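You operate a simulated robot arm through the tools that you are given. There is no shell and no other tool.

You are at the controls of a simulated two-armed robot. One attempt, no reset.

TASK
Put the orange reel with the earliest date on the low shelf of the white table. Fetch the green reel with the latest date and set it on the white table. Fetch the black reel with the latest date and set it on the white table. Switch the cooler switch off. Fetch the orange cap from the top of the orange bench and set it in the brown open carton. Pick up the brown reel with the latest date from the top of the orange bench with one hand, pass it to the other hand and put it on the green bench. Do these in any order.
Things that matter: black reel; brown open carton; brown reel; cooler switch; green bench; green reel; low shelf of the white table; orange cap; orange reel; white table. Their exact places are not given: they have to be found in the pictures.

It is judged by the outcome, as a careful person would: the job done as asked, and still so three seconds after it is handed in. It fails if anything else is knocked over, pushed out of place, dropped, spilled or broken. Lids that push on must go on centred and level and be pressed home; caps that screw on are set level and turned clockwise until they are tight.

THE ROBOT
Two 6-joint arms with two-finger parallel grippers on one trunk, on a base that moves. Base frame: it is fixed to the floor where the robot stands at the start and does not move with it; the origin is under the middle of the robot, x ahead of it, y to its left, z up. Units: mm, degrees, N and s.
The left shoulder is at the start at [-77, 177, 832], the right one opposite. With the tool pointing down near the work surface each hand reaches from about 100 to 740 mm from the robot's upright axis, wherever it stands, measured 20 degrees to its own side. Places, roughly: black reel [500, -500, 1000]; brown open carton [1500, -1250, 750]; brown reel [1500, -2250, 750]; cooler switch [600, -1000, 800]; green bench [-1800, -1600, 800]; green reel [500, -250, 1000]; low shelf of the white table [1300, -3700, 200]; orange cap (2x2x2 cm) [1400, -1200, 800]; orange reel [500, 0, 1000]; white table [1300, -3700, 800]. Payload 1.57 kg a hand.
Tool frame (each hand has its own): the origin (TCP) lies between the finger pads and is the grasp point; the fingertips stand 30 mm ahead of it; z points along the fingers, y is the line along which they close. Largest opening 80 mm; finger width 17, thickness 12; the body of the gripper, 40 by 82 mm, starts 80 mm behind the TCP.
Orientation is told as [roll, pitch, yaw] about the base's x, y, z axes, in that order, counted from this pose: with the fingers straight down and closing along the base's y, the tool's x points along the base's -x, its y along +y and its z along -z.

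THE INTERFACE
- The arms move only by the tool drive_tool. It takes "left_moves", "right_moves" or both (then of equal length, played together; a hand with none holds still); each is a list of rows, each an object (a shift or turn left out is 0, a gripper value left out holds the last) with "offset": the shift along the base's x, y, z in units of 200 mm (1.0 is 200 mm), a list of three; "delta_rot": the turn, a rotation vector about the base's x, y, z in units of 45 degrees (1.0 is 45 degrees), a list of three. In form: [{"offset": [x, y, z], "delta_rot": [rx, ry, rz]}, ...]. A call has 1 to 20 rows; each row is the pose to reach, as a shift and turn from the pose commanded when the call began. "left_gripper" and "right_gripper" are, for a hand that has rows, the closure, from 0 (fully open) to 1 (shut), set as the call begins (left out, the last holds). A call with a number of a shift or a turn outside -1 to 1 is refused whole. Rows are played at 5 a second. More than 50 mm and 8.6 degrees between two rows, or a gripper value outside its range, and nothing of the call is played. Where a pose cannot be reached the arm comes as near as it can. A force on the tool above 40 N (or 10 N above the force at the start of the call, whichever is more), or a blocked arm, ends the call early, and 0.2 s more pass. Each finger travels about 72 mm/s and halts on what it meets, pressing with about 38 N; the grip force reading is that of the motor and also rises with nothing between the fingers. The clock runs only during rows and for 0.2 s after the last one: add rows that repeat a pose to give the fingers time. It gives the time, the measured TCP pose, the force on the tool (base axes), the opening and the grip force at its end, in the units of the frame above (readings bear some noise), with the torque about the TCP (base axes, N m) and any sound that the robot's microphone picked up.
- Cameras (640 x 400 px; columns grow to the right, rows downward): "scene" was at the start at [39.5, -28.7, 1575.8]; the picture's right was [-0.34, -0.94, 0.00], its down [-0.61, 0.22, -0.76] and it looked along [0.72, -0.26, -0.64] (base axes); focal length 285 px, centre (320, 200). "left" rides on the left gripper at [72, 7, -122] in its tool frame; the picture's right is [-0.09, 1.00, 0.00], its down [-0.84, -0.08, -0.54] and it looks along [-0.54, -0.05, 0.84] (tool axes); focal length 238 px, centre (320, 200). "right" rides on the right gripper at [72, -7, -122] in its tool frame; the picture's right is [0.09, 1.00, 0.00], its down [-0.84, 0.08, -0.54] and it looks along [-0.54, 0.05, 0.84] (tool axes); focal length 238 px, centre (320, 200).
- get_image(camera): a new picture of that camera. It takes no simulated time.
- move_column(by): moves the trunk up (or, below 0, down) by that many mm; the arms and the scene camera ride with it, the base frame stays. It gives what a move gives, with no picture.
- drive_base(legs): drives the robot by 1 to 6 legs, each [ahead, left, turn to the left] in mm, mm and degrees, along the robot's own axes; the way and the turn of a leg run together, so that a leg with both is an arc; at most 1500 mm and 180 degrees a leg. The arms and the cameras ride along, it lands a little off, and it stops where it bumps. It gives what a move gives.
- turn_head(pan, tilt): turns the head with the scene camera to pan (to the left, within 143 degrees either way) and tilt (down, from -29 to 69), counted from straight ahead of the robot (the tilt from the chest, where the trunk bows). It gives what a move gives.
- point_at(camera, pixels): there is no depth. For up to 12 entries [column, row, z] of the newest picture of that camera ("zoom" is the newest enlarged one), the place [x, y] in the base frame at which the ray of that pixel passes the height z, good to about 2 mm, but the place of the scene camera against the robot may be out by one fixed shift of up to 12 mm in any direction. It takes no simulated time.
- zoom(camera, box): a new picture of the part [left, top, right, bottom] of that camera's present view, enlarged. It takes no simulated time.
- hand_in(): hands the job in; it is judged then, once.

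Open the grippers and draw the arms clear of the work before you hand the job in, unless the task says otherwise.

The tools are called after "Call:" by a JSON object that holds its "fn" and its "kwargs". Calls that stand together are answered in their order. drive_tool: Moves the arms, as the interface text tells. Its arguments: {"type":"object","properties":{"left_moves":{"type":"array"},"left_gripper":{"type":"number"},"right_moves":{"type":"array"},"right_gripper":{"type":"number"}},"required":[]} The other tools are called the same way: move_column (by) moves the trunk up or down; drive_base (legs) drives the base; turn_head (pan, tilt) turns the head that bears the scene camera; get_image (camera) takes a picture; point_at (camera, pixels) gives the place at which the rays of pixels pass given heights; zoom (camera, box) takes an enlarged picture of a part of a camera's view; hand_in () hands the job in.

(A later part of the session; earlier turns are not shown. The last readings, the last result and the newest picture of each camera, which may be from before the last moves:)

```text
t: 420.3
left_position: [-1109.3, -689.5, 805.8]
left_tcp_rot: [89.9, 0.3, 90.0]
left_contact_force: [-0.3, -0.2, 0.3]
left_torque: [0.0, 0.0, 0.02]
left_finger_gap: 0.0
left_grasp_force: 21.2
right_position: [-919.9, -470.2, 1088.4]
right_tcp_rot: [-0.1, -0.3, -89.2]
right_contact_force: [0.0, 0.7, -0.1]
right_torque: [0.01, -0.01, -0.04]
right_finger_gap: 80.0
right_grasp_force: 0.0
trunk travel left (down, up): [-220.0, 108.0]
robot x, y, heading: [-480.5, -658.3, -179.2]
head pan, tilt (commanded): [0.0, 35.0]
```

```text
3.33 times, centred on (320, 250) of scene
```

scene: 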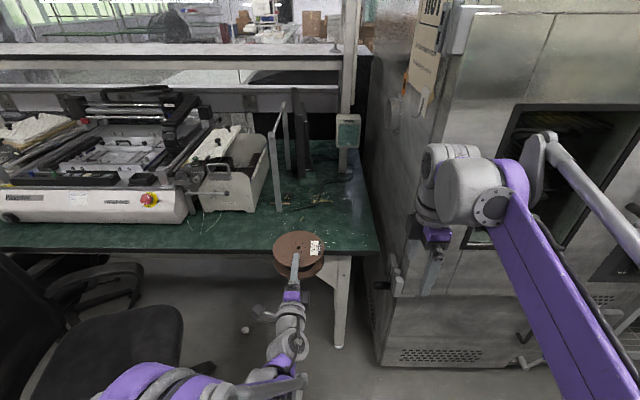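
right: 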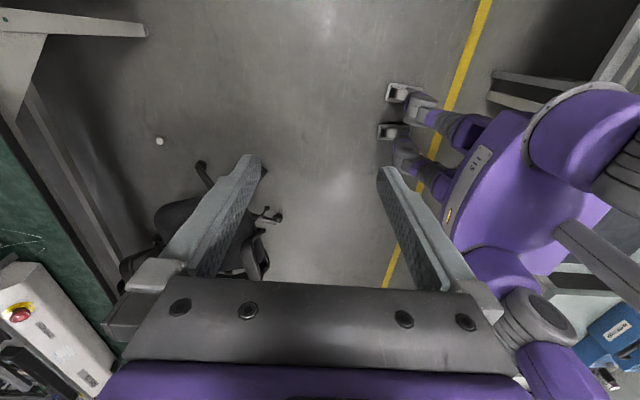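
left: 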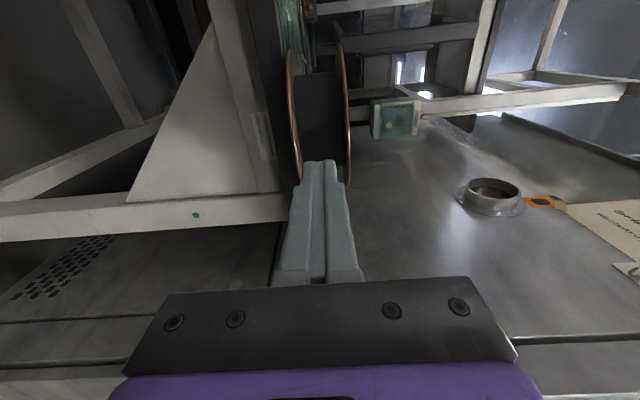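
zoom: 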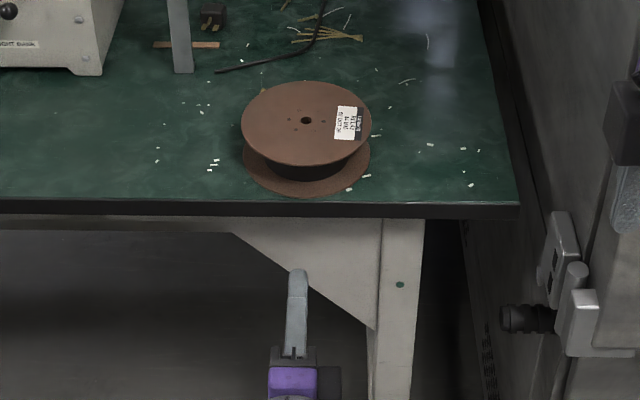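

The brown reel stands fully on the green bench. I turn the left hand back to fingers-down, back the base off, and turn around.

Call:
{"fn": "drive_tool", "kwargs": {"left_moves": [{"offset": [0.08, 0, 0.12], "delta_rot": [0, -0.167, 0]}, {"offset": [0.16, 0, 0.24], "delta_rot": [0, -0.333, 0]}, {"offset": [0.24, 0, 0.36], "delta_rot": [0, -0.5, 0]}, {"offset": [0.32, 0, 0.48], "delta_rot": [0, -0.667, 0]}, {"offset": [0.4, 0, 0.62], "delta_rot": [0, -0.833, 0]}, {"offset": [0.48, 0, 0.76], "delta_rot": [0, -1.0, 0]}, {"offset": [0.48, 0, 0.76], "delta_rot": [0, -1.0, 0]}]}}

Call:
{"fn": "drive_tool", "kwargs": {"left_moves": [{"offset": [0.08, 0, 0.12], "delta_rot": [0, -0.167, 0]}, {"offset": [0.16, 0, 0.24], "delta_rot": [0, -0.333, 0]}, {"offset": [0.24, 0, 0.36], "delta_rot": [0, -0.5, 0]}, {"offset": [0.32, 0, 0.48], "delta_rot": [0, -0.667, 0]}, {"offset": [0.4, 0, 0.62], "delta_rot": [0, -0.833, 0]}, {"offset": [0.48, 0, 0.76], "delta_rot": [0, -1.0, 0]}, {"offset": [0.48, 0, 0.76], "delta_rot": [0, -1.0, 0]}]}}

Call:
{"fn": "drive_base", "kwargs": {"legs": [[-190, 0, 0], [0, 0, 179]]}}

Call:
{"fn": "turn_head", "kwargs": {"pan": -20, "tilt": 35}}

Call:
{"fn": "get_image", "kwargs": {"camera": "scene"}}

```text
t: 421.9
left_position: [-1015.0, -688.2, 959.6]
left_tcp_rot: [44.7, 0.2, 89.8]
left_contact_force: [-0.3, -0.2, -0.4]
left_torque: [0.0, 0.0, 0.01]
left_finger_gap: 0.0
left_grasp_force: 21.7
right_position: [-919.4, -469.1, 1089.1]
right_tcp_rot: [-0.1, -0.2, -89.2]
right_contact_force: [0.3, -0.2, 1.1]
right_torque: [-0.02, 0.04, 0.0]
right_finger_gap: 79.8
right_grasp_force: 0.1
trunk travel left (down, up): [-220.0, 108.0]
robot x, y, heading: [-481.5, -660.8, -179.1]
head pan, tilt (commanded): [0.0, 35.0]
```

```text
t: 423.5
left_position: [-916.8, -688.1, 1112.1]
left_tcp_rot: [-0.1, -0.1, 89.8]
left_contact_force: [0.4, -0.6, -0.4]
left_torque: [-0.02, 0.0, 0.0]
left_finger_gap: 0.1
left_grasp_force: 21.5
right_position: [-918.6, -469.2, 1088.5]
right_tcp_rot: [-0.2, -0.3, -89.2]
right_contact_force: [-0.2, 0.4, -0.2]
right_torque: [0.0, 0.03, -0.01]
right_finger_gap: 79.9
right_grasp_force: 0.1
trunk travel left (down, up): [-220.0, 108.0]
robot x, y, heading: [-483.8, -660.0, -179.1]
head pan, tilt (commanded): [0.0, 35.0]
```

```text
t: 432.3
left_position: [152.0, -656.7, 1111.9]
left_tcp_rot: [0.0, 0.1, -94.2]
left_contact_force: [0.2, 0.3, 0.0]
left_torque: [-0.01, 0.01, 0.02]
left_finger_gap: 0.0
left_grasp_force: 21.6
right_position: [137.5, -875.6, 1089.4]
right_tcp_rot: [-0.1, -0.3, 86.9]
right_contact_force: [0.7, 0.6, -0.2]
right_torque: [0.0, 0.02, 0.01]
right_finger_gap: 80.2
right_grasp_force: 0.1
trunk travel left (down, up): [-220.0, 108.0]
robot x, y, heading: [-289.1, -656.8, -3.1]
head pan, tilt (commanded): [0.0, 35.0]
```

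```text
t: 433.1
left_position: [151.1, -658.5, 1111.4]
left_tcp_rot: [-0.1, 0.0, -94.1]
left_contact_force: [0.6, -0.4, 0.4]
left_torque: [-0.02, -0.02, 0.0]
left_finger_gap: 0.2
left_grasp_force: 21.7
right_position: [137.6, -875.5, 1089.5]
right_tcp_rot: [-0.2, -0.4, 87.0]
right_contact_force: [-0.5, -0.2, -0.3]
right_torque: [0.01, 0.04, 0.0]
right_finger_gap: 79.6
right_grasp_force: 0.0
trunk travel left (down, up): [-220.0, 108.0]
robot x, y, heading: [-292.8, -654.5, -3.0]
head pan, tilt (commanded): [-20.0, 35.0]
```

```text
taken
```

scene: 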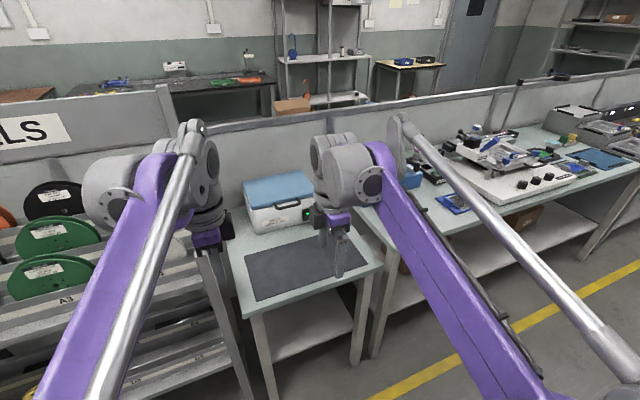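

I see the cooler at (280,205). I square up the heading, shift 240 mm to the right and zoom on the switch.

Call:
{"fn": "drive_base", "kwargs": {"legs": [[0, 0, 3], [0, -240, 0]]}}

Call:
{"fn": "turn_head", "kwargs": {"pan": -8, "tilt": 35}}

Call:
{"fn": "get_image", "kwargs": {"camera": "scene"}}

Call:
{"fn": "get_image", "kwargs": {"camera": "right"}}

Call:
{"fn": "get_image", "kwargs": {"camera": "left"}}

```text
t: 436.2
left_position: [150.0, -873.2, 1111.9]
left_tcp_rot: [-0.1, 0.1, -91.0]
left_contact_force: [-0.3, 0.2, -0.3]
left_torque: [0.02, -0.02, 0.0]
left_finger_gap: 0.0
left_grasp_force: 21.0
right_position: [149.4, -1093.0, 1088.8]
right_tcp_rot: [-0.1, -0.3, 89.9]
right_contact_force: [0.0, -0.8, -0.2]
right_torque: [0.03, 0.01, 0.0]
right_finger_gap: 80.1
right_grasp_force: 0.0
trunk travel left (down, up): [-220.0, 108.0]
robot x, y, heading: [-287.6, -897.0, 0.2]
head pan, tilt (commanded): [-20.0, 35.0]
```

```text
t: 437.0
left_position: [149.2, -873.4, 1111.3]
left_tcp_rot: [-0.2, -0.1, -90.9]
left_contact_force: [0.7, 0.2, 0.1]
left_torque: [0.03, 0.0, 0.0]
left_finger_gap: 0.4
left_grasp_force: 21.0
right_position: [149.0, -1091.6, 1088.3]
right_tcp_rot: [0.0, -0.3, 90.0]
right_contact_force: [0.4, 0.1, 0.4]
right_torque: [-0.01, 0.03, -0.01]
right_finger_gap: 80.0
right_grasp_force: 0.0
trunk travel left (down, up): [-220.0, 108.0]
robot x, y, heading: [-286.4, -895.3, 0.0]
head pan, tilt (commanded): [-8.0, 35.0]
```

```text
taken
```

scene: 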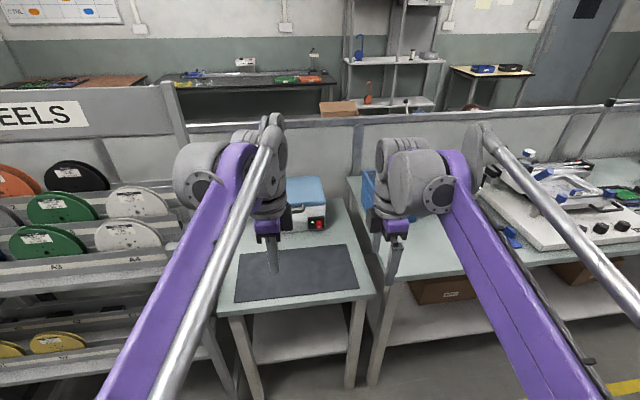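

```text
taken
```

right: 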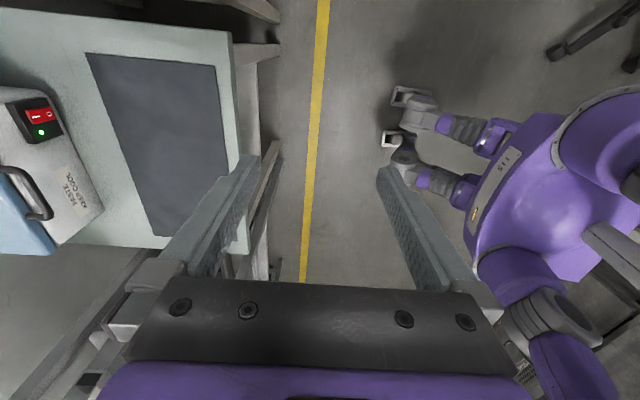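

```text
taken
```

left: 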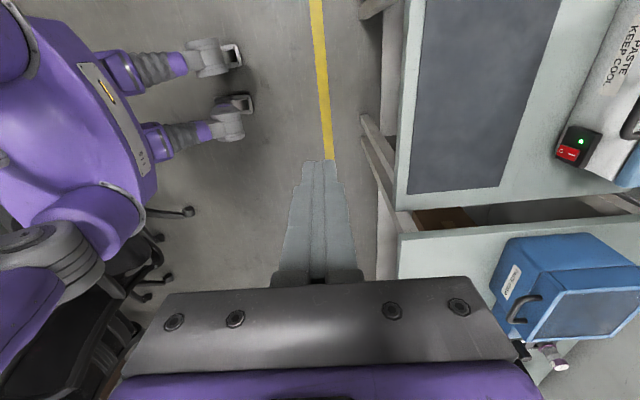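

Both hand cameras see the switch: right at (40,117) and left at (577,147). I zoom in all three views.

Call:
{"fn": "zoom", "kwargs": {"camera": "right", "box": [0, 80, 110, 190]}}

Call:
{"fn": "zoom", "kwargs": {"camera": "left", "box": [530, 100, 640, 200]}}

Call:
{"fn": "zoom", "kwargs": {"camera": "scene", "box": [270, 190, 350, 250]}}

```text
3.64 times, centred on (55, 135) of right
```

zoom: 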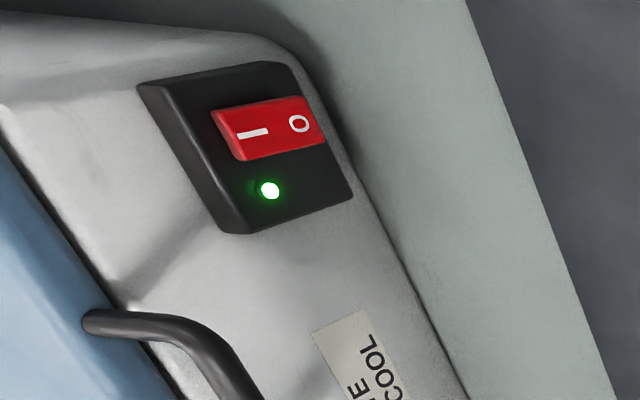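

```text
4.00 times, centred on (585, 150) of left
```

zoom: 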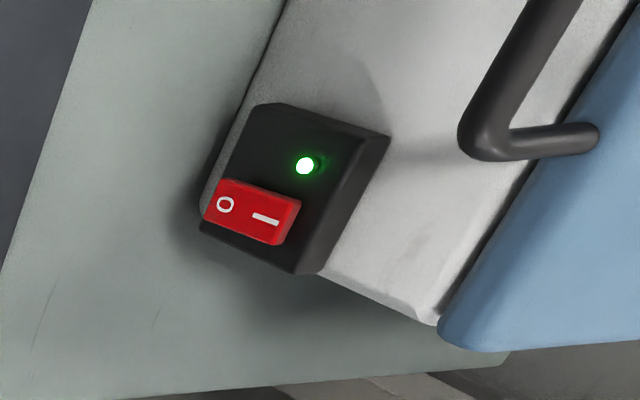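

```text
6.67 times, centred on (310, 220) of scene
```

zoom: 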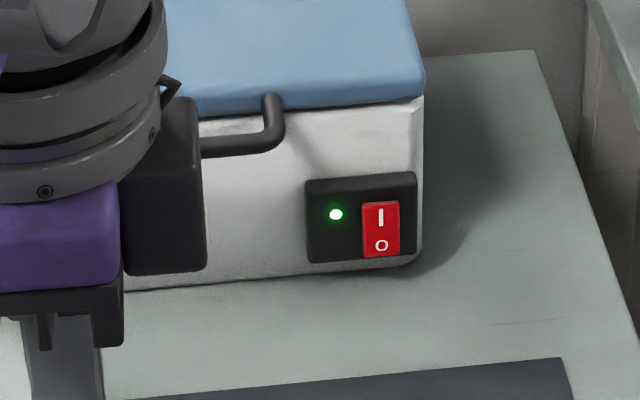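

I triangulate the O and I marks: right (49,114)/(36.3,116.6) and left (561.3,151.3)/(571.5,154.5).

Call:
{"fn": "point_at", "kwargs": {"camera": "right", "pixels": [[49, 114.1, 800], [49, 114.1, 850], [36.3, 116.6, 800], [36.3, 116.6, 850], [43, 132, 800], [43, 132, 850]]}}

Call:
{"fn": "point_at", "kwargs": {"camera": "left", "pixels": [[561.25, 151.25, 800], [561.25, 151.25, 850], [571.5, 154.5, 800], [571.5, 154.5, 850]]}}

Call:
{"fn": "point_at", "kwargs": {"camera": "scene", "pixels": [[319, 226.5, 800], [319, 226.5, 850], [319, 222.5, 800], [319, 222.5, 850]]}}

```text
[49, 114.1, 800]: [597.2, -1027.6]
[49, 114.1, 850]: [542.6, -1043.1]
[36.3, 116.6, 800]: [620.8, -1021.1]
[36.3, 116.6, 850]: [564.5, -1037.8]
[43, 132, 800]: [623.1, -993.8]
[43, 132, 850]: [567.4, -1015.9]
```

```text
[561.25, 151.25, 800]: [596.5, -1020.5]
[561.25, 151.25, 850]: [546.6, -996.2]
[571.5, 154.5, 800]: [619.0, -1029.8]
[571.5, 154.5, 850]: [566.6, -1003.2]
```

```text
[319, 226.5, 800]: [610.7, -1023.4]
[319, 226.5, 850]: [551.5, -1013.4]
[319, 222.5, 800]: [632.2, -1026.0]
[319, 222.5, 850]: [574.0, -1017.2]
```

O is at about [606,-1025,791] and I at [609,-1025,810]: the O half protrudes. I'll press it with the closed right fingertips pitched 45°; first I close the gripper, pitch the hand and drive 250 mm ahead.

Call:
{"fn": "drive_tool", "kwargs": {"right_moves": [{"offset": [0, 0, 0], "delta_rot": [0, -0.167, 0]}, {"offset": [0, 0, 0], "delta_rot": [0, -0.333, 0]}, {"offset": [0, 0, 0], "delta_rot": [0, -0.5, 0]}, {"offset": [0, 0, 0], "delta_rot": [0, -0.667, 0]}, {"offset": [0, 0, 0], "delta_rot": [0, -0.833, 0]}, {"offset": [0, 0, 0], "delta_rot": [0, -1.0, 0]}, {"offset": [0, 0, 0], "delta_rot": [0, -1.0, 0]}], "right_gripper": 1.0, "left_moves": [{"offset": [0, 0.08, 0.1]}, {"offset": [0, 0.16, 0.2]}, {"offset": [0, 0.24, 0.3]}, {"offset": [0, 0.32, 0.35]}, {"offset": [0, 0.4, 0.4]}, {"offset": [0, 0.45, 0.4]}, {"offset": [0, 0.45, 0.4]}]}}

Call:
{"fn": "drive_base", "kwargs": {"legs": [[240, 0, 0]]}}

Call:
{"fn": "get_image", "kwargs": {"camera": "right"}}

Call:
{"fn": "get_image", "kwargs": {"camera": "scene"}}

```text
t: 438.6
left_position: [150.7, -783.8, 1191.7]
left_tcp_rot: [-0.1, 0.0, -90.9]
left_contact_force: [-0.1, 0.0, 0.7]
left_torque: [0.0, 0.0, -0.01]
left_finger_gap: 0.1
left_grasp_force: 21.5
right_position: [150.2, -1091.8, 1088.5]
right_tcp_rot: [-45.1, -0.2, 90.2]
right_contact_force: [-0.2, 0.4, -0.5]
right_torque: [0.0, 0.03, 0.02]
right_finger_gap: 0.0
right_grasp_force: 21.0
trunk travel left (down, up): [-220.0, 108.0]
robot x, y, heading: [-286.3, -894.0, -0.2]
head pan, tilt (commanded): [-8.0, 35.0]
```

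```text
t: 440.4
left_position: [394.3, -782.5, 1191.6]
left_tcp_rot: [-0.1, 0.0, -91.0]
left_contact_force: [0.2, 0.3, -0.4]
left_torque: [-0.02, 0.05, -0.02]
left_finger_gap: 0.1
left_grasp_force: 21.0
right_position: [395.1, -1090.7, 1088.4]
right_tcp_rot: [-44.9, -0.3, 90.2]
right_contact_force: [-0.1, 0.2, 0.6]
right_torque: [-0.02, 0.01, 0.01]
right_finger_gap: 0.0
right_grasp_force: 21.5
trunk travel left (down, up): [-220.0, 108.0]
robot x, y, heading: [-42.7, -899.3, 0.1]
head pan, tilt (commanded): [-8.0, 35.0]
```

```text
taken
```

right: 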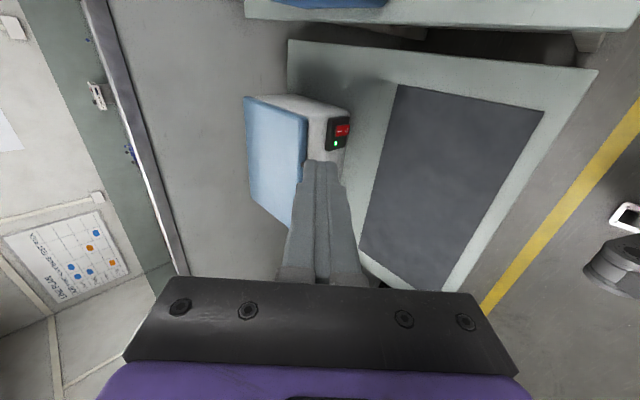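

```text
taken
```

scene: 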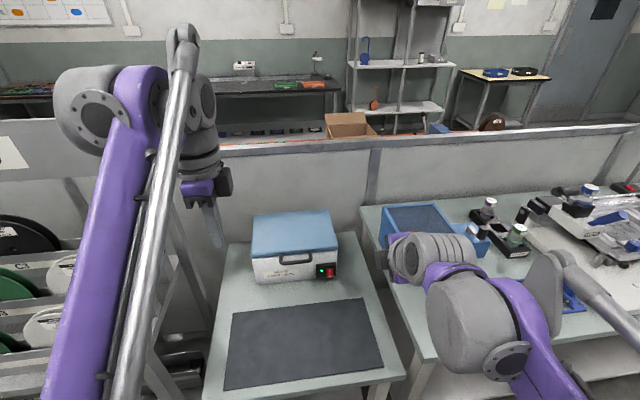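

The cooler's front with the lit switch at (327,271) is clear. I bring the closed fingertips to about 30 mm in front of the O half.

Call:
{"fn": "drive_tool", "kwargs": {"right_moves": [{"offset": [0.06, 0.06, -0.18]}, {"offset": [0.12, 0.12, -0.36]}, {"offset": [0.18, 0.18, -0.54]}, {"offset": [0.24, 0.25, -0.72]}, {"offset": [0.3, 0.33, -0.9]}, {"offset": [0.3, 0.33, -0.9]}]}}

Call:
{"fn": "drive_tool", "kwargs": {"right_moves": [{"offset": [0.1, 0, -0.13]}, {"offset": [0.2, 0, -0.26]}, {"offset": [0.3, 0, -0.4]}, {"offset": [0.4, 0, -0.535]}, {"offset": [0.43, 0, -0.535]}, {"offset": [0.43, 0, -0.535]}]}}

Call:
{"fn": "get_image", "kwargs": {"camera": "right"}}

Call:
{"fn": "zoom", "kwargs": {"camera": "scene", "box": [270, 240, 390, 320]}}

```text
t: 441.8
left_position: [393.8, -782.3, 1191.5]
left_tcp_rot: [-0.1, 0.0, -91.0]
left_contact_force: [0.9, -0.4, 0.2]
left_torque: [0.04, 0.03, 0.01]
left_finger_gap: 0.1
left_grasp_force: 21.5
right_position: [454.0, -1025.0, 907.8]
right_tcp_rot: [-45.0, -0.1, 90.2]
right_contact_force: [0.9, -0.1, -0.1]
right_torque: [0.01, 0.05, 0.03]
right_finger_gap: 0.3
right_grasp_force: 21.5
trunk travel left (down, up): [-220.0, 108.0]
robot x, y, heading: [-43.9, -896.8, 0.1]
head pan, tilt (commanded): [-8.0, 35.0]
```

```text
t: 443.2
left_position: [394.2, -783.9, 1192.7]
left_tcp_rot: [-0.1, 0.0, -91.0]
left_contact_force: [0.7, -0.4, 0.1]
left_torque: [0.0, -0.01, 0.04]
left_finger_gap: 0.0
left_grasp_force: 21.3
right_position: [541.8, -1025.5, 802.1]
right_tcp_rot: [-45.2, -0.2, 90.2]
right_contact_force: [-0.2, 0.7, 0.0]
right_torque: [-0.02, -0.01, -0.05]
right_finger_gap: 0.1
right_grasp_force: 21.2
trunk travel left (down, up): [-220.0, 108.0]
robot x, y, heading: [-41.0, -896.0, -0.0]
head pan, tilt (commanded): [-8.0, 35.0]
```

```text
taken
```

right: 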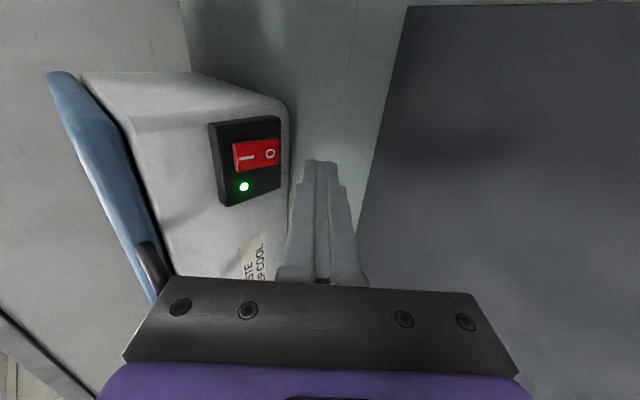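

```text
5.00 times, centred on (330, 280) of scene
```

zoom: 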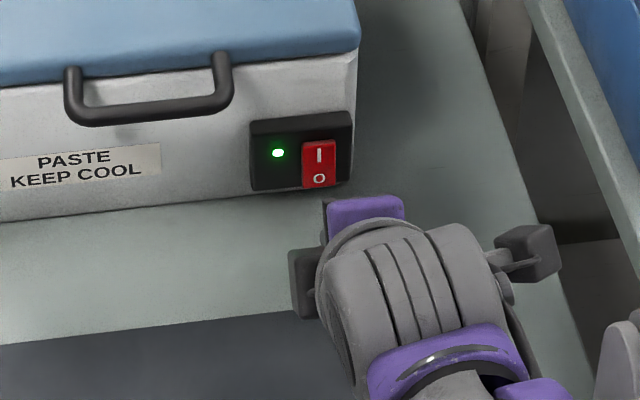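

The fingertips are in front of the switch; O appears at (270,153) in the right view. I verify its coordinates from this close view.

Call:
{"fn": "point_at", "kwargs": {"camera": "right", "pixels": [[270, 153, 785], [270, 153, 791], [270, 153, 797], [245, 157, 804], [245, 157, 810], [245, 157, 816], [278, 150, 785]]}}

Call:
{"fn": "zoom", "kwargs": {"camera": "right", "box": [200, 100, 360, 220]}}

```text
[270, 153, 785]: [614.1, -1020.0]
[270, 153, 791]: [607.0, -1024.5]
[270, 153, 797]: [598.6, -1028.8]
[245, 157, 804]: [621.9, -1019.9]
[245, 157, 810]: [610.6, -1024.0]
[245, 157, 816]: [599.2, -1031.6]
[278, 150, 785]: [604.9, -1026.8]
```

```text
3.33 times, centred on (280, 160) of right
```

zoom: 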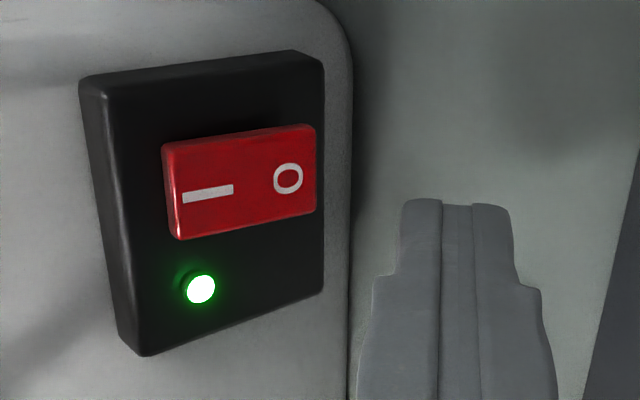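

Confirmed: O at [607,-1024.5,791]. I advance to just before contact, then press forward in small steps watching force and sound.

Call:
{"fn": "drive_tool", "kwargs": {"right_moves": [{"offset": [0.05, 0.003, 0]}, {"offset": [0.1, 0.003, 0]}, {"offset": [0.14, 0.003, 0]}, {"offset": [0.165, 0.003, 0]}, {"offset": [0.165, 0.003, 0]}]}}

Call:
{"fn": "drive_tool", "kwargs": {"right_moves": [{"offset": [0.01, 0, 0]}, {"offset": [0.02, 0, 0]}, {"offset": [0.03, 0, 0]}, {"offset": [0.03, 0, 0]}]}}

Call:
{"fn": "zoom", "kwargs": {"camera": "right", "box": [200, 100, 360, 220]}}

```text
t: 444.4
left_position: [394.4, -783.7, 1191.8]
left_tcp_rot: [-0.1, 0.0, -90.9]
left_contact_force: [-0.3, 0.5, -0.3]
left_torque: [-0.02, 0.0, 0.02]
left_finger_gap: 0.0
left_grasp_force: 21.7
right_position: [572.6, -1024.3, 801.4]
right_tcp_rot: [-45.1, -0.2, 90.1]
right_contact_force: [0.0, -0.4, -0.1]
right_torque: [-0.02, 0.01, 0.01]
right_finger_gap: 0.0
right_grasp_force: 21.2
trunk travel left (down, up): [-220.0, 108.0]
robot x, y, heading: [-45.4, -896.8, -0.2]
head pan, tilt (commanded): [-8.0, 35.0]
```

```text
t: 445.4
left_position: [393.7, -783.2, 1191.2]
left_tcp_rot: [-0.1, 0.0, -91.1]
left_contact_force: [-0.1, -0.2, -0.4]
left_torque: [0.0, 0.0, -0.02]
left_finger_gap: 0.0
left_grasp_force: 21.3
right_position: [578.8, -1023.6, 802.3]
right_tcp_rot: [-45.1, -0.2, 90.2]
right_contact_force: [0.2, 0.0, 0.0]
right_torque: [0.01, 0.01, 0.02]
right_finger_gap: 0.1
right_grasp_force: 21.2
trunk travel left (down, up): [-220.0, 108.0]
robot x, y, heading: [-39.5, -896.2, 0.2]
head pan, tilt (commanded): [-8.0, 35.0]
heard: click
```

```text
3.33 times, centred on (280, 160) of right
```

zoom: 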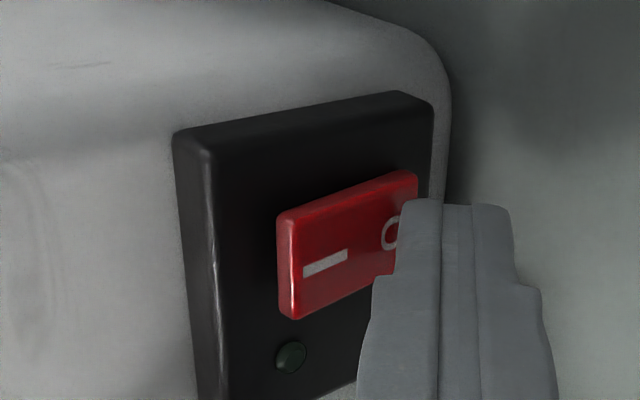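

A click was heard and the lamp went dark: the cooler is off. I withdraw straight back and up, then return the hand to fingers-down.

Call:
{"fn": "drive_tool", "kwargs": {"right_moves": [{"offset": [-0.1, 0, 0]}, {"offset": [-0.25, 0, 0.05]}, {"offset": [-0.45, 0, 0.2]}, {"offset": [-0.65, 0, 0.4]}, {"offset": [-0.8, 0, 0.6]}, {"offset": [-0.9, 0, 0.8]}, {"offset": [-0.9, 0, 1.0]}, {"offset": [-0.9, 0, 1.0]}]}}

Call:
{"fn": "drive_tool", "kwargs": {"right_moves": [{"offset": [0, 0, 0.08], "delta_rot": [0, 0.167, 0]}, {"offset": [0, 0, 0.16], "delta_rot": [0, 0.333, 0]}, {"offset": [0, 0, 0.24], "delta_rot": [0, 0.5, 0]}, {"offset": [0, 0, 0.32], "delta_rot": [0, 0.667, 0]}, {"offset": [0, 0, 0.4], "delta_rot": [0, 0.833, 0]}, {"offset": [0, 0, 0.48], "delta_rot": [0, 1.0, 0]}, {"offset": [0, 0, 0.48], "delta_rot": [0, 1.0, 0]}]}}

Call:
{"fn": "zoom", "kwargs": {"camera": "scene", "box": [240, 200, 380, 300]}}

```text
refused: row 4 steps farther than a row can; nothing moved
```

```text
t: 447.0
left_position: [393.3, -782.9, 1192.1]
left_tcp_rot: [-0.1, -0.1, -90.9]
left_contact_force: [0.0, 0.0, -0.9]
left_torque: [0.01, 0.0, -0.01]
left_finger_gap: 0.0
left_grasp_force: 20.9
right_position: [576.5, -1024.8, 898.4]
right_tcp_rot: [0.0, -0.2, 90.0]
right_contact_force: [-0.2, 0.2, 0.0]
right_torque: [-0.02, -0.01, -0.02]
right_finger_gap: 0.0
right_grasp_force: 21.5
trunk travel left (down, up): [-220.0, 108.0]
robot x, y, heading: [-41.2, -895.5, 0.1]
head pan, tilt (commanded): [-8.0, 35.0]
```

```text
4.00 times, centred on (310, 250) of scene
```

zoom: 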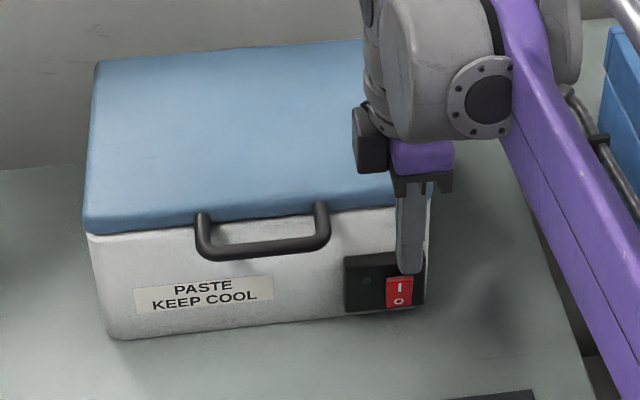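

My withdraw call was refused and the hand rotated in place instead, but no forces rose, and the lamp remains dark. I now raise the hand straight up in small rows, then check the switch.

Call:
{"fn": "drive_tool", "kwargs": {"right_moves": [{"offset": [-0.05, 0, 0.1]}, {"offset": [-0.12, 0, 0.25]}, {"offset": [-0.2, 0, 0.4]}, {"offset": [-0.35, 0, 0.55]}, {"offset": [-0.5, 0, 0.7]}, {"offset": [-0.65, 0, 0.8]}, {"offset": [-0.8, 0, 0.9]}, {"offset": [-0.8, 0, 0.9]}]}}

Call:
{"fn": "zoom", "kwargs": {"camera": "scene", "box": [240, 220, 380, 310]}}

Call:
{"fn": "get_image", "kwargs": {"camera": "right"}}

```text
t: 448.8
left_position: [393.8, -784.2, 1192.1]
left_tcp_rot: [-0.1, 0.0, -90.9]
left_contact_force: [0.4, -0.9, 0.1]
left_torque: [0.01, 0.01, 0.05]
left_finger_gap: 0.1
left_grasp_force: 21.7
right_position: [418.6, -1023.8, 1077.8]
right_tcp_rot: [0.0, -0.3, 90.0]
right_contact_force: [0.0, -0.4, 0.3]
right_torque: [0.03, -0.01, -0.04]
right_finger_gap: 0.0
right_grasp_force: 21.3
trunk travel left (down, up): [-220.0, 108.0]
robot x, y, heading: [-40.2, -895.7, 0.1]
head pan, tilt (commanded): [-8.0, 35.0]
```

```text
4.44 times, centred on (310, 265) of scene
```

zoom: 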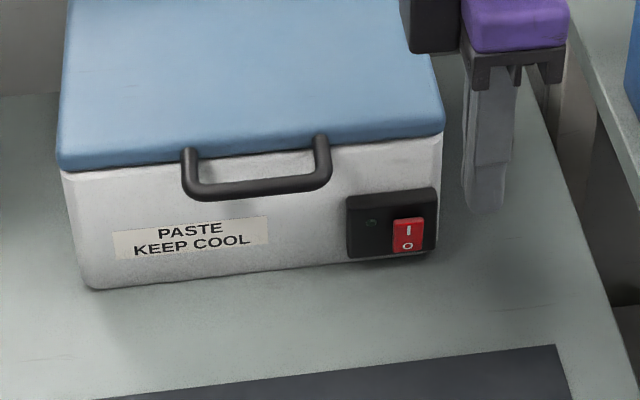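

```text
taken
```

right: 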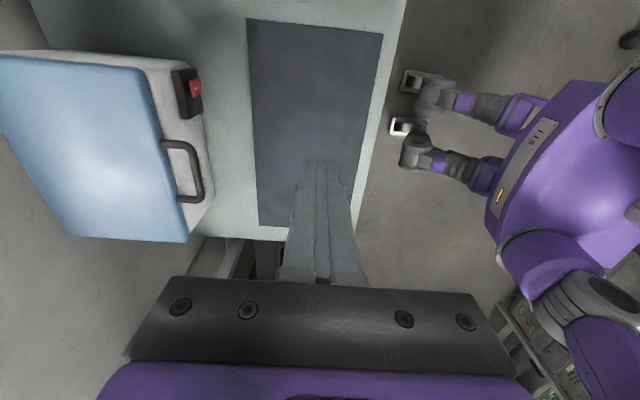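

The lamp is off and the cooler hasn't moved. Next the green reel: I raise the trunk, back up 150 mm and drive left ~720 mm in front of the rack.

Call:
{"fn": "move_column", "kwargs": {"by": 108}}

Call:
{"fn": "drive_base", "kwargs": {"legs": [[-150, 0, 0], [0, 720, 0]]}}

Call:
{"fn": "turn_head", "kwargs": {"pan": -10, "tilt": 45}}

Call:
{"fn": "get_image", "kwargs": {"camera": "scene"}}

Call:
{"fn": "get_image", "kwargs": {"camera": "right"}}

Call:
{"fn": "get_image", "kwargs": {"camera": "left"}}

```text
t: 450.2
left_position: [394.1, -784.4, 1299.8]
left_tcp_rot: [0.0, 0.1, -91.1]
left_contact_force: [-0.5, -0.6, 0.6]
left_torque: [-0.02, 0.01, -0.02]
left_finger_gap: 0.0
left_grasp_force: 21.2
right_position: [418.7, -1023.2, 1186.0]
right_tcp_rot: [-0.1, -0.3, 90.1]
right_contact_force: [-0.6, 0.1, -0.7]
right_torque: [0.01, 0.01, 0.0]
right_finger_gap: 0.0
right_grasp_force: 20.9
trunk travel left (down, up): [-328.0, 0.0]
robot x, y, heading: [-46.0, -894.1, 0.0]
head pan, tilt (commanded): [-8.0, 35.0]
```

```text
t: 458.0
left_position: [244.9, -41.5, 1300.5]
left_tcp_rot: [-0.1, -0.1, -90.7]
left_contact_force: [-0.7, 0.2, -0.4]
left_torque: [-0.03, 0.01, 0.01]
left_finger_gap: 0.0
left_grasp_force: 20.9
right_position: [270.2, -282.7, 1185.0]
right_tcp_rot: [-0.1, -0.3, 90.3]
right_contact_force: [-0.3, 0.3, -0.4]
right_torque: [-0.02, 0.04, 0.02]
right_finger_gap: 0.0
right_grasp_force: 21.7
trunk travel left (down, up): [-328.0, 0.0]
robot x, y, heading: [-191.0, -155.9, 0.5]
head pan, tilt (commanded): [-8.0, 35.0]
```

```text
t: 458.8
left_position: [245.6, -41.0, 1300.0]
left_tcp_rot: [-0.1, 0.0, -90.7]
left_contact_force: [-0.3, -0.1, -0.6]
left_torque: [-0.04, 0.01, -0.02]
left_finger_gap: 0.1
left_grasp_force: 21.3
right_position: [270.6, -282.3, 1185.5]
right_tcp_rot: [-0.1, -0.2, 90.2]
right_contact_force: [0.0, -0.8, 0.7]
right_torque: [-0.02, 0.02, 0.01]
right_finger_gap: 0.0
right_grasp_force: 21.8
trunk travel left (down, up): [-328.0, 0.0]
robot x, y, heading: [-192.9, -153.8, 0.9]
head pan, tilt (commanded): [-10.0, 45.0]
```

```text
taken
```

scene: 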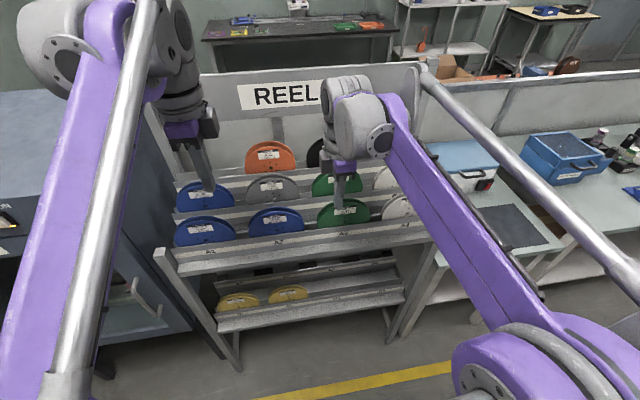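

```text
taken
```

right: 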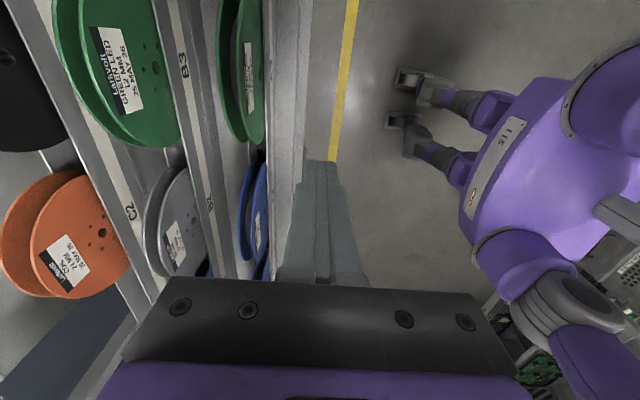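

```text
taken
```

left: 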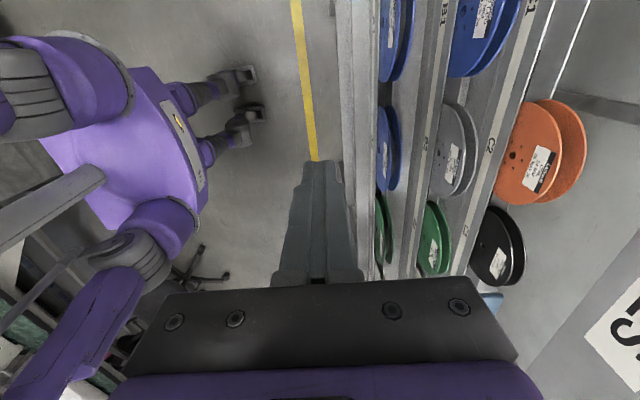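

I see B3 (Larkvolt, 25 MAY 26) in the right view at (120,70) with hub at about (157,68). I zoom for details in both hand cameras.

Call:
{"fn": "zoom", "kwargs": {"camera": "right", "box": [30, 0, 270, 160]}}

Call:
{"fn": "zoom", "kwargs": {"camera": "left", "box": [360, 180, 540, 300]}}

```text
2.50 times, centred on (150, 80) of right
```

zoom: 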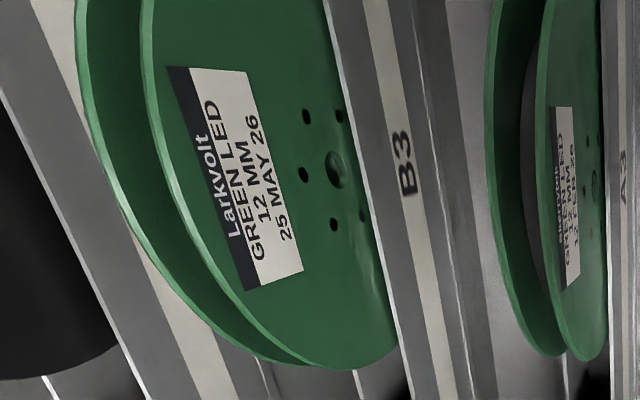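

```text
3.33 times, centred on (450, 240) of left
```

zoom: 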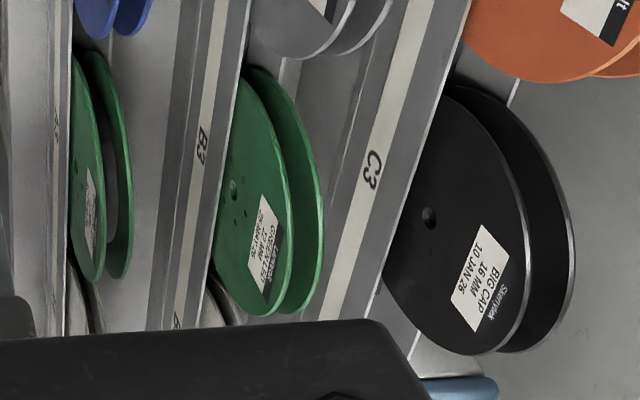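

B3's hub is at right raw (156.4,68) and left raw (424.2,237). I triangulate it.

Call:
{"fn": "point_at", "kwargs": {"camera": "right", "pixels": [[156.4, 68, 950], [156.4, 68, 1000], [156.4, 68, 1050]]}}

Call:
{"fn": "point_at", "kwargs": {"camera": "left", "pixels": [[424.2, 237, 950], [424.2, 237, 1000], [424.2, 237, 1050]]}}

```text
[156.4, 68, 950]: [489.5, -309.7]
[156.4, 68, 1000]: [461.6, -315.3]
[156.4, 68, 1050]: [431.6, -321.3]
```

```text
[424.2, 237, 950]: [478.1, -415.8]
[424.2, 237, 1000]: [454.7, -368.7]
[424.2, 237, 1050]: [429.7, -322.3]
```

B3's hub is at [431,-321.5,1050]; its mid-plane is x≈440 and top z≈1127. I raise the right hand 50 mm, open it partly, then drive 165 mm ahead.

Call:
{"fn": "drive_tool", "kwargs": {"right_moves": [{"offset": [0, 0, 0.1]}, {"offset": [0, -0.05, 0.2]}, {"offset": [0, -0.1, 0.3]}, {"offset": [0, -0.1, 0.3]}], "right_gripper": 0.25}}

Call:
{"fn": "drive_base", "kwargs": {"legs": [[165, 0, -0.7]]}}

Call:
{"fn": "get_image", "kwargs": {"camera": "right"}}

Call:
{"fn": "get_image", "kwargs": {"camera": "scene"}}

```text
t: 459.8
left_position: [244.1, -40.6, 1301.1]
left_tcp_rot: [-0.2, 0.0, -90.6]
left_contact_force: [-0.2, 0.4, 0.6]
left_torque: [0.01, -0.01, -0.01]
left_finger_gap: 0.2
left_grasp_force: 21.2
right_position: [270.1, -302.5, 1246.8]
right_tcp_rot: [-0.1, -0.3, 90.3]
right_contact_force: [0.1, -0.6, 0.1]
right_torque: [-0.03, 0.02, 0.0]
right_finger_gap: 60.1
right_grasp_force: 0.0
trunk travel left (down, up): [-328.0, 0.0]
robot x, y, heading: [-192.7, -158.3, 0.6]
head pan, tilt (commanded): [-10.0, 45.0]
```

```text
t: 461.2
left_position: [408.7, -46.8, 1300.8]
left_tcp_rot: [-0.1, 0.0, -91.5]
left_contact_force: [-0.6, -0.9, -0.4]
left_torque: [-0.04, -0.05, 0.02]
left_finger_gap: 0.0
left_grasp_force: 20.9
right_position: [431.6, -309.2, 1245.7]
right_tcp_rot: [0.0, -0.2, 89.4]
right_contact_force: [-0.8, 0.2, 0.1]
right_torque: [-0.02, -0.04, 0.01]
right_finger_gap: 59.9
right_grasp_force: 0.1
trunk travel left (down, up): [-328.0, 0.0]
robot x, y, heading: [-27.9, -155.6, -0.4]
head pan, tilt (commanded): [-10.0, 45.0]
```

```text
taken
```

right: 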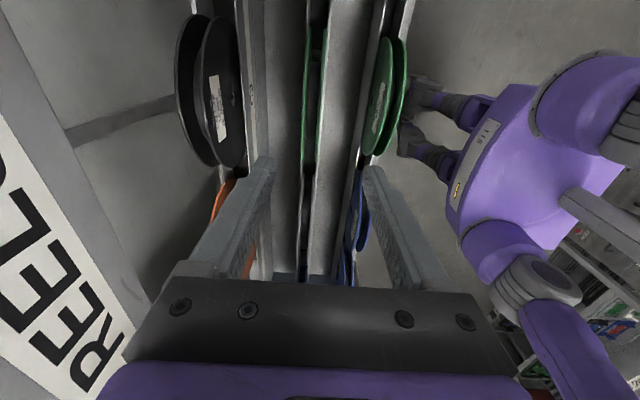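

```text
taken
```

scene: 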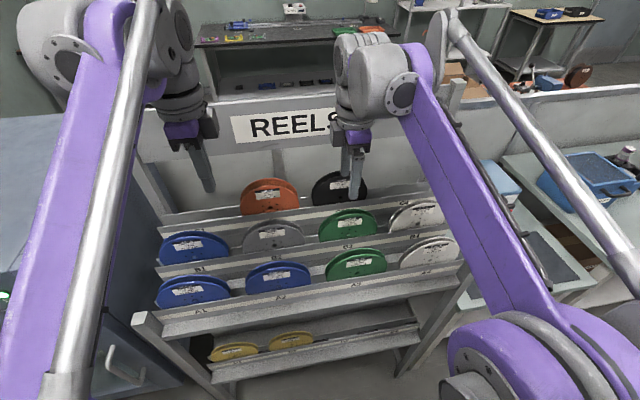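

The right hand is over B3, which is edge-on at cols 303–325. I shift to [440,-321.5] and descend to z≈1165 for a check.

Call:
{"fn": "drive_tool", "kwargs": {"right_moves": [{"offset": [0.02, -0.03, -0.1]}, {"offset": [0.042, -0.06, -0.2]}, {"offset": [0.042, -0.06, -0.3]}, {"offset": [0.042, -0.06, -0.4]}, {"offset": [0.042, -0.06, -0.4]}]}}

Call:
{"fn": "get_image", "kwargs": {"camera": "right"}}

Call:
{"fn": "zoom", "kwargs": {"camera": "right", "box": [240, 0, 400, 280]}}

Call:
{"fn": "point_at", "kwargs": {"camera": "right", "pixels": [[309, 130, 1127], [324, 130, 1127]]}}

```text
t: 462.4
left_position: [409.3, -47.1, 1299.6]
left_tcp_rot: [-0.1, 0.0, -91.5]
left_contact_force: [-1.2, -0.9, 0.6]
left_torque: [0.03, 0.01, 0.01]
left_finger_gap: 0.0
left_grasp_force: 21.3
right_position: [440.9, -320.2, 1165.1]
right_tcp_rot: [-0.1, -0.3, 89.4]
right_contact_force: [-0.1, -0.4, -0.1]
right_torque: [0.0, -0.02, 0.01]
right_finger_gap: 59.9
right_grasp_force: 0.0
trunk travel left (down, up): [-328.0, 0.0]
robot x, y, heading: [-26.2, -156.4, -0.7]
head pan, tilt (commanded): [-10.0, 45.0]
```

```text
taken
```

right: 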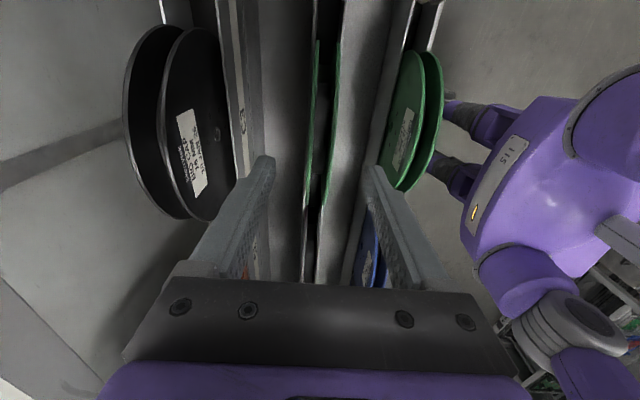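

```text
1.43 times, centred on (320, 140) of right
```

zoom: 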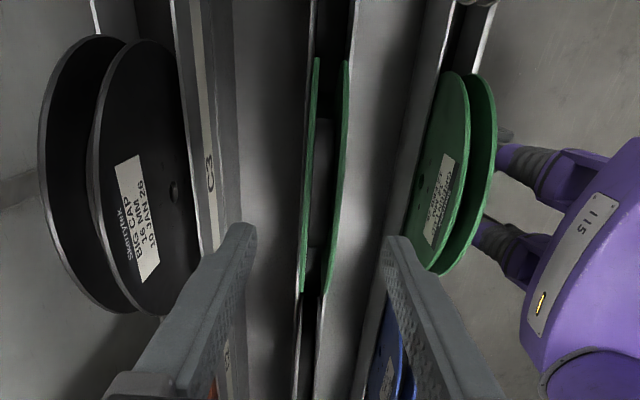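

```text
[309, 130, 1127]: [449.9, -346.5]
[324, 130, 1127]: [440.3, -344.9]
```

B3 is centred between the fingers with clearance to C3 and A3. I descend to z≈1106 and stop.

Call:
{"fn": "drive_tool", "kwargs": {"right_moves": [{"offset": [-0.005, -0.005, -0.1]}, {"offset": [-0.005, -0.005, -0.2]}, {"offset": [-0.005, -0.005, -0.295]}, {"offset": [-0.005, -0.005, -0.295]}]}}

Call:
{"fn": "get_image", "kwargs": {"camera": "right"}}

```text
t: 463.4
left_position: [410.1, -47.5, 1300.6]
left_tcp_rot: [-0.1, 0.1, -91.5]
left_contact_force: [0.4, -0.2, 0.3]
left_torque: [-0.01, 0.0, 0.0]
left_finger_gap: 0.0
left_grasp_force: 21.3
right_position: [438.9, -321.6, 1106.0]
right_tcp_rot: [-0.1, -0.3, 89.4]
right_contact_force: [-0.6, -0.1, 0.3]
right_torque: [0.01, 0.03, -0.03]
right_finger_gap: 60.2
right_grasp_force: 0.1
trunk travel left (down, up): [-328.0, 0.0]
robot x, y, heading: [-28.7, -155.6, -0.7]
head pan, tilt (commanded): [-10.0, 45.0]
```

```text
taken
```

right: 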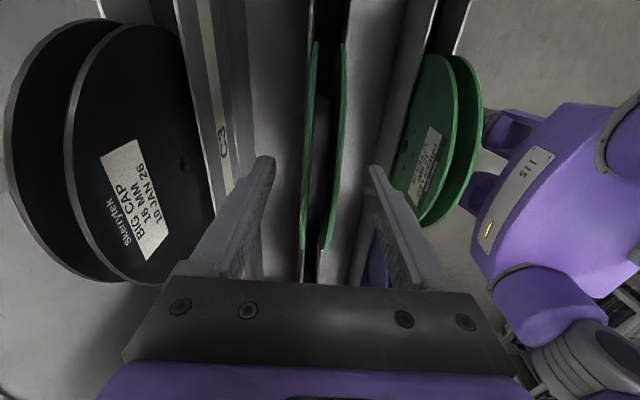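

The reel is between the fingers (flanges at cols ~310–340) and no contact is felt. I close the right gripper.

Call:
{"fn": "drive_tool", "kwargs": {"right_moves": [{"offset": [0, 0, 0]}, {"offset": [0, 0, 0]}, {"offset": [0, 0, 0]}, {"offset": [0, 0, 0]}, {"offset": [0, 0, 0]}, {"offset": [0, 0, 0]}], "right_gripper": 1.0}}

Call:
{"fn": "get_image", "kwargs": {"camera": "right"}}

```text
t: 464.8
left_position: [409.3, -48.0, 1300.2]
left_tcp_rot: [-0.2, 0.0, -91.5]
left_contact_force: [-0.9, 0.0, -0.3]
left_torque: [0.02, 0.01, -0.01]
left_finger_gap: 0.2
left_grasp_force: 21.5
right_position: [438.9, -321.2, 1106.1]
right_tcp_rot: [0.0, -0.3, 89.4]
right_contact_force: [-0.9, 1.2, 0.0]
right_torque: [-0.02, 0.01, 0.03]
right_finger_gap: 18.3
right_grasp_force: 32.8
trunk travel left (down, up): [-328.0, 0.0]
robot x, y, heading: [-29.0, -153.4, -0.5]
head pan, tilt (commanded): [-10.0, 45.0]
```

```text
taken
```

right: 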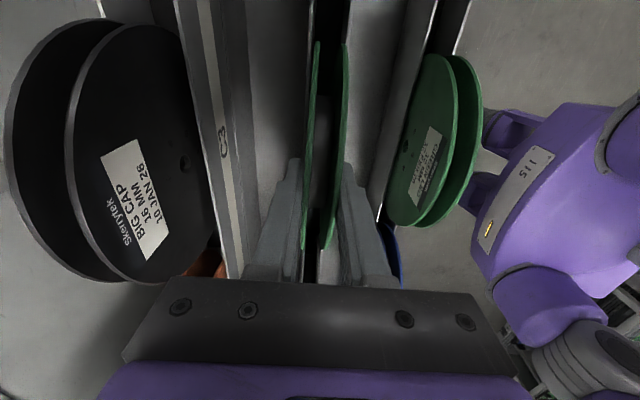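

The green reel is gripped (gap 18.3). I lift it straight up 150 mm, then bring it back over the A row.

Call:
{"fn": "drive_tool", "kwargs": {"right_moves": [{"offset": [0, 0, 0.12]}, {"offset": [0, 0, 0.26]}, {"offset": [0, 0, 0.42]}, {"offset": [0, 0, 0.58]}, {"offset": [0, 0, 0.75]}, {"offset": [-0.1, 0, 0.85]}, {"offset": [-0.25, 0, 0.92]}, {"offset": [-0.4, 0, 0.98]}, {"offset": [-0.4, 0, 0.98]}]}}

Call:
{"fn": "get_image", "kwargs": {"camera": "scene"}}

Call:
{"fn": "get_image", "kwargs": {"camera": "right"}}

```text
t: 466.8
left_position: [410.6, -48.7, 1300.4]
left_tcp_rot: [0.0, 0.0, -91.4]
left_contact_force: [0.5, -0.7, 0.1]
left_torque: [0.0, 0.02, 0.0]
left_finger_gap: 0.4
left_grasp_force: 20.9
right_position: [359.7, -321.3, 1302.1]
right_tcp_rot: [-0.1, -0.3, 89.4]
right_contact_force: [0.5, 0.2, -1.5]
right_torque: [0.0, 0.04, -0.01]
right_finger_gap: 18.4
right_grasp_force: 33.0
trunk travel left (down, up): [-328.0, 0.0]
robot x, y, heading: [-28.2, -154.7, -0.4]
head pan, tilt (commanded): [-10.0, 45.0]
```

```text
taken
```

scene: 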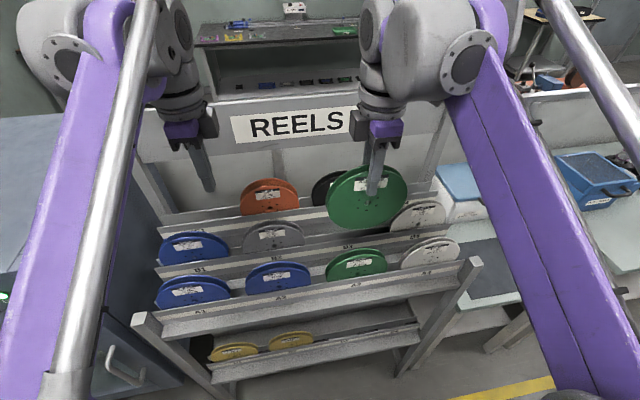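

```text
taken
```

right: 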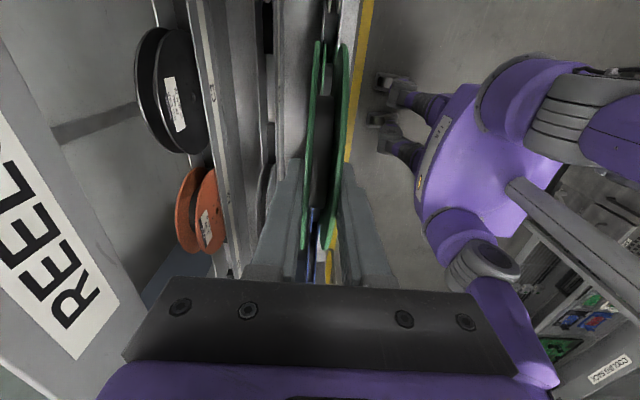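

The green reel is out cleanly. I back away from the rack, shift right and turn right 90° toward the aisle.

Call:
{"fn": "drive_base", "kwargs": {"legs": [[-230, 0, 0.5], [0, -150, 0], [0, 0, -90]]}}

Call:
{"fn": "turn_head", "kwargs": {"pan": 0, "tilt": 25}}

Call:
{"fn": "get_image", "kwargs": {"camera": "scene"}}

```text
t: 474.0
left_position: [-160.5, -746.3, 1299.4]
left_tcp_rot: [-0.1, -0.1, 176.8]
left_contact_force: [0.0, -0.3, -0.7]
left_torque: [-0.03, 0.04, 0.01]
left_finger_gap: 0.1
left_grasp_force: 21.4
right_position: [-433.8, -686.0, 1302.7]
right_tcp_rot: [-0.1, -0.3, -2.2]
right_contact_force: [-0.1, 0.1, -0.7]
right_torque: [0.02, 0.01, 0.01]
right_finger_gap: 18.6
right_grasp_force: 32.8
trunk travel left (down, up): [-328.0, 0.0]
robot x, y, heading: [-256.2, -307.5, -92.0]
head pan, tilt (commanded): [-10.0, 45.0]
```

```text
t: 474.8
left_position: [-160.9, -744.7, 1301.4]
left_tcp_rot: [-0.1, -0.1, 176.6]
left_contact_force: [-0.1, -0.7, 1.2]
left_torque: [0.02, -0.01, 0.03]
left_finger_gap: 0.0
left_grasp_force: 21.0
right_position: [-433.7, -687.0, 1302.3]
right_tcp_rot: [-0.1, -0.4, -2.3]
right_contact_force: [0.0, 0.4, -0.6]
right_torque: [0.03, -0.01, 0.03]
right_finger_gap: 18.4
right_grasp_force: 33.1
trunk travel left (down, up): [-328.0, 0.0]
robot x, y, heading: [-255.0, -307.6, -92.3]
head pan, tilt (commanded): [0.0, 25.0]
```

```text
taken
```

scene: 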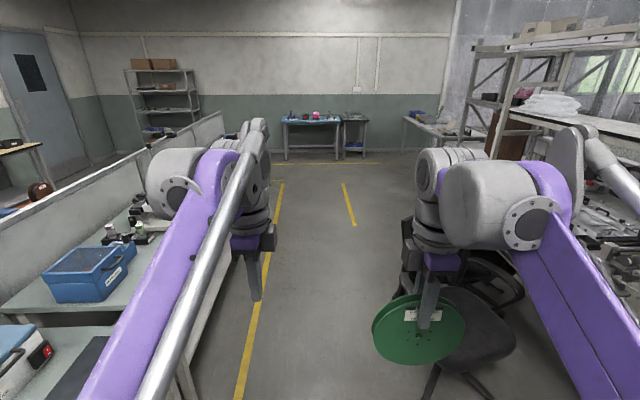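

The aisle ahead is as before, with the green reel in the right hand. I shift left 130 mm with a heading correction and drive 1500 mm ahead twice.

Call:
{"fn": "drive_base", "kwargs": {"legs": [[0, 130, 2.2], [1500, 0, 0], [1500, 0, 0]]}}

Call:
{"fn": "get_image", "kwargs": {"camera": "scene"}}

```text
t: 490.7
left_position: [-6.3, -3744.8, 1299.7]
left_tcp_rot: [-0.2, -0.1, 179.8]
left_contact_force: [0.5, -0.6, -0.2]
left_torque: [-0.01, 0.04, 0.02]
left_finger_gap: 0.2
left_grasp_force: 21.3
right_position: [-281.2, -3699.4, 1301.7]
right_tcp_rot: [0.0, -0.3, 0.9]
right_contact_force: [0.6, -0.3, 0.3]
right_torque: [0.0, -0.01, -0.01]
right_finger_gap: 18.7
right_grasp_force: 33.1
trunk travel left (down, up): [-328.0, 0.0]
robot x, y, heading: [-123.5, -3308.2, -89.3]
head pan, tilt (commanded): [0.0, 25.0]
```

```text
taken
```

scene: 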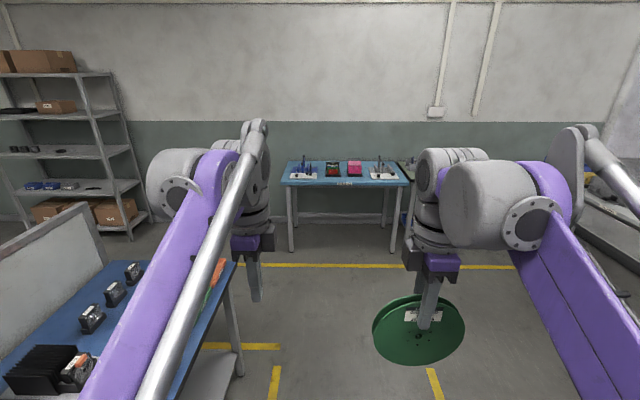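

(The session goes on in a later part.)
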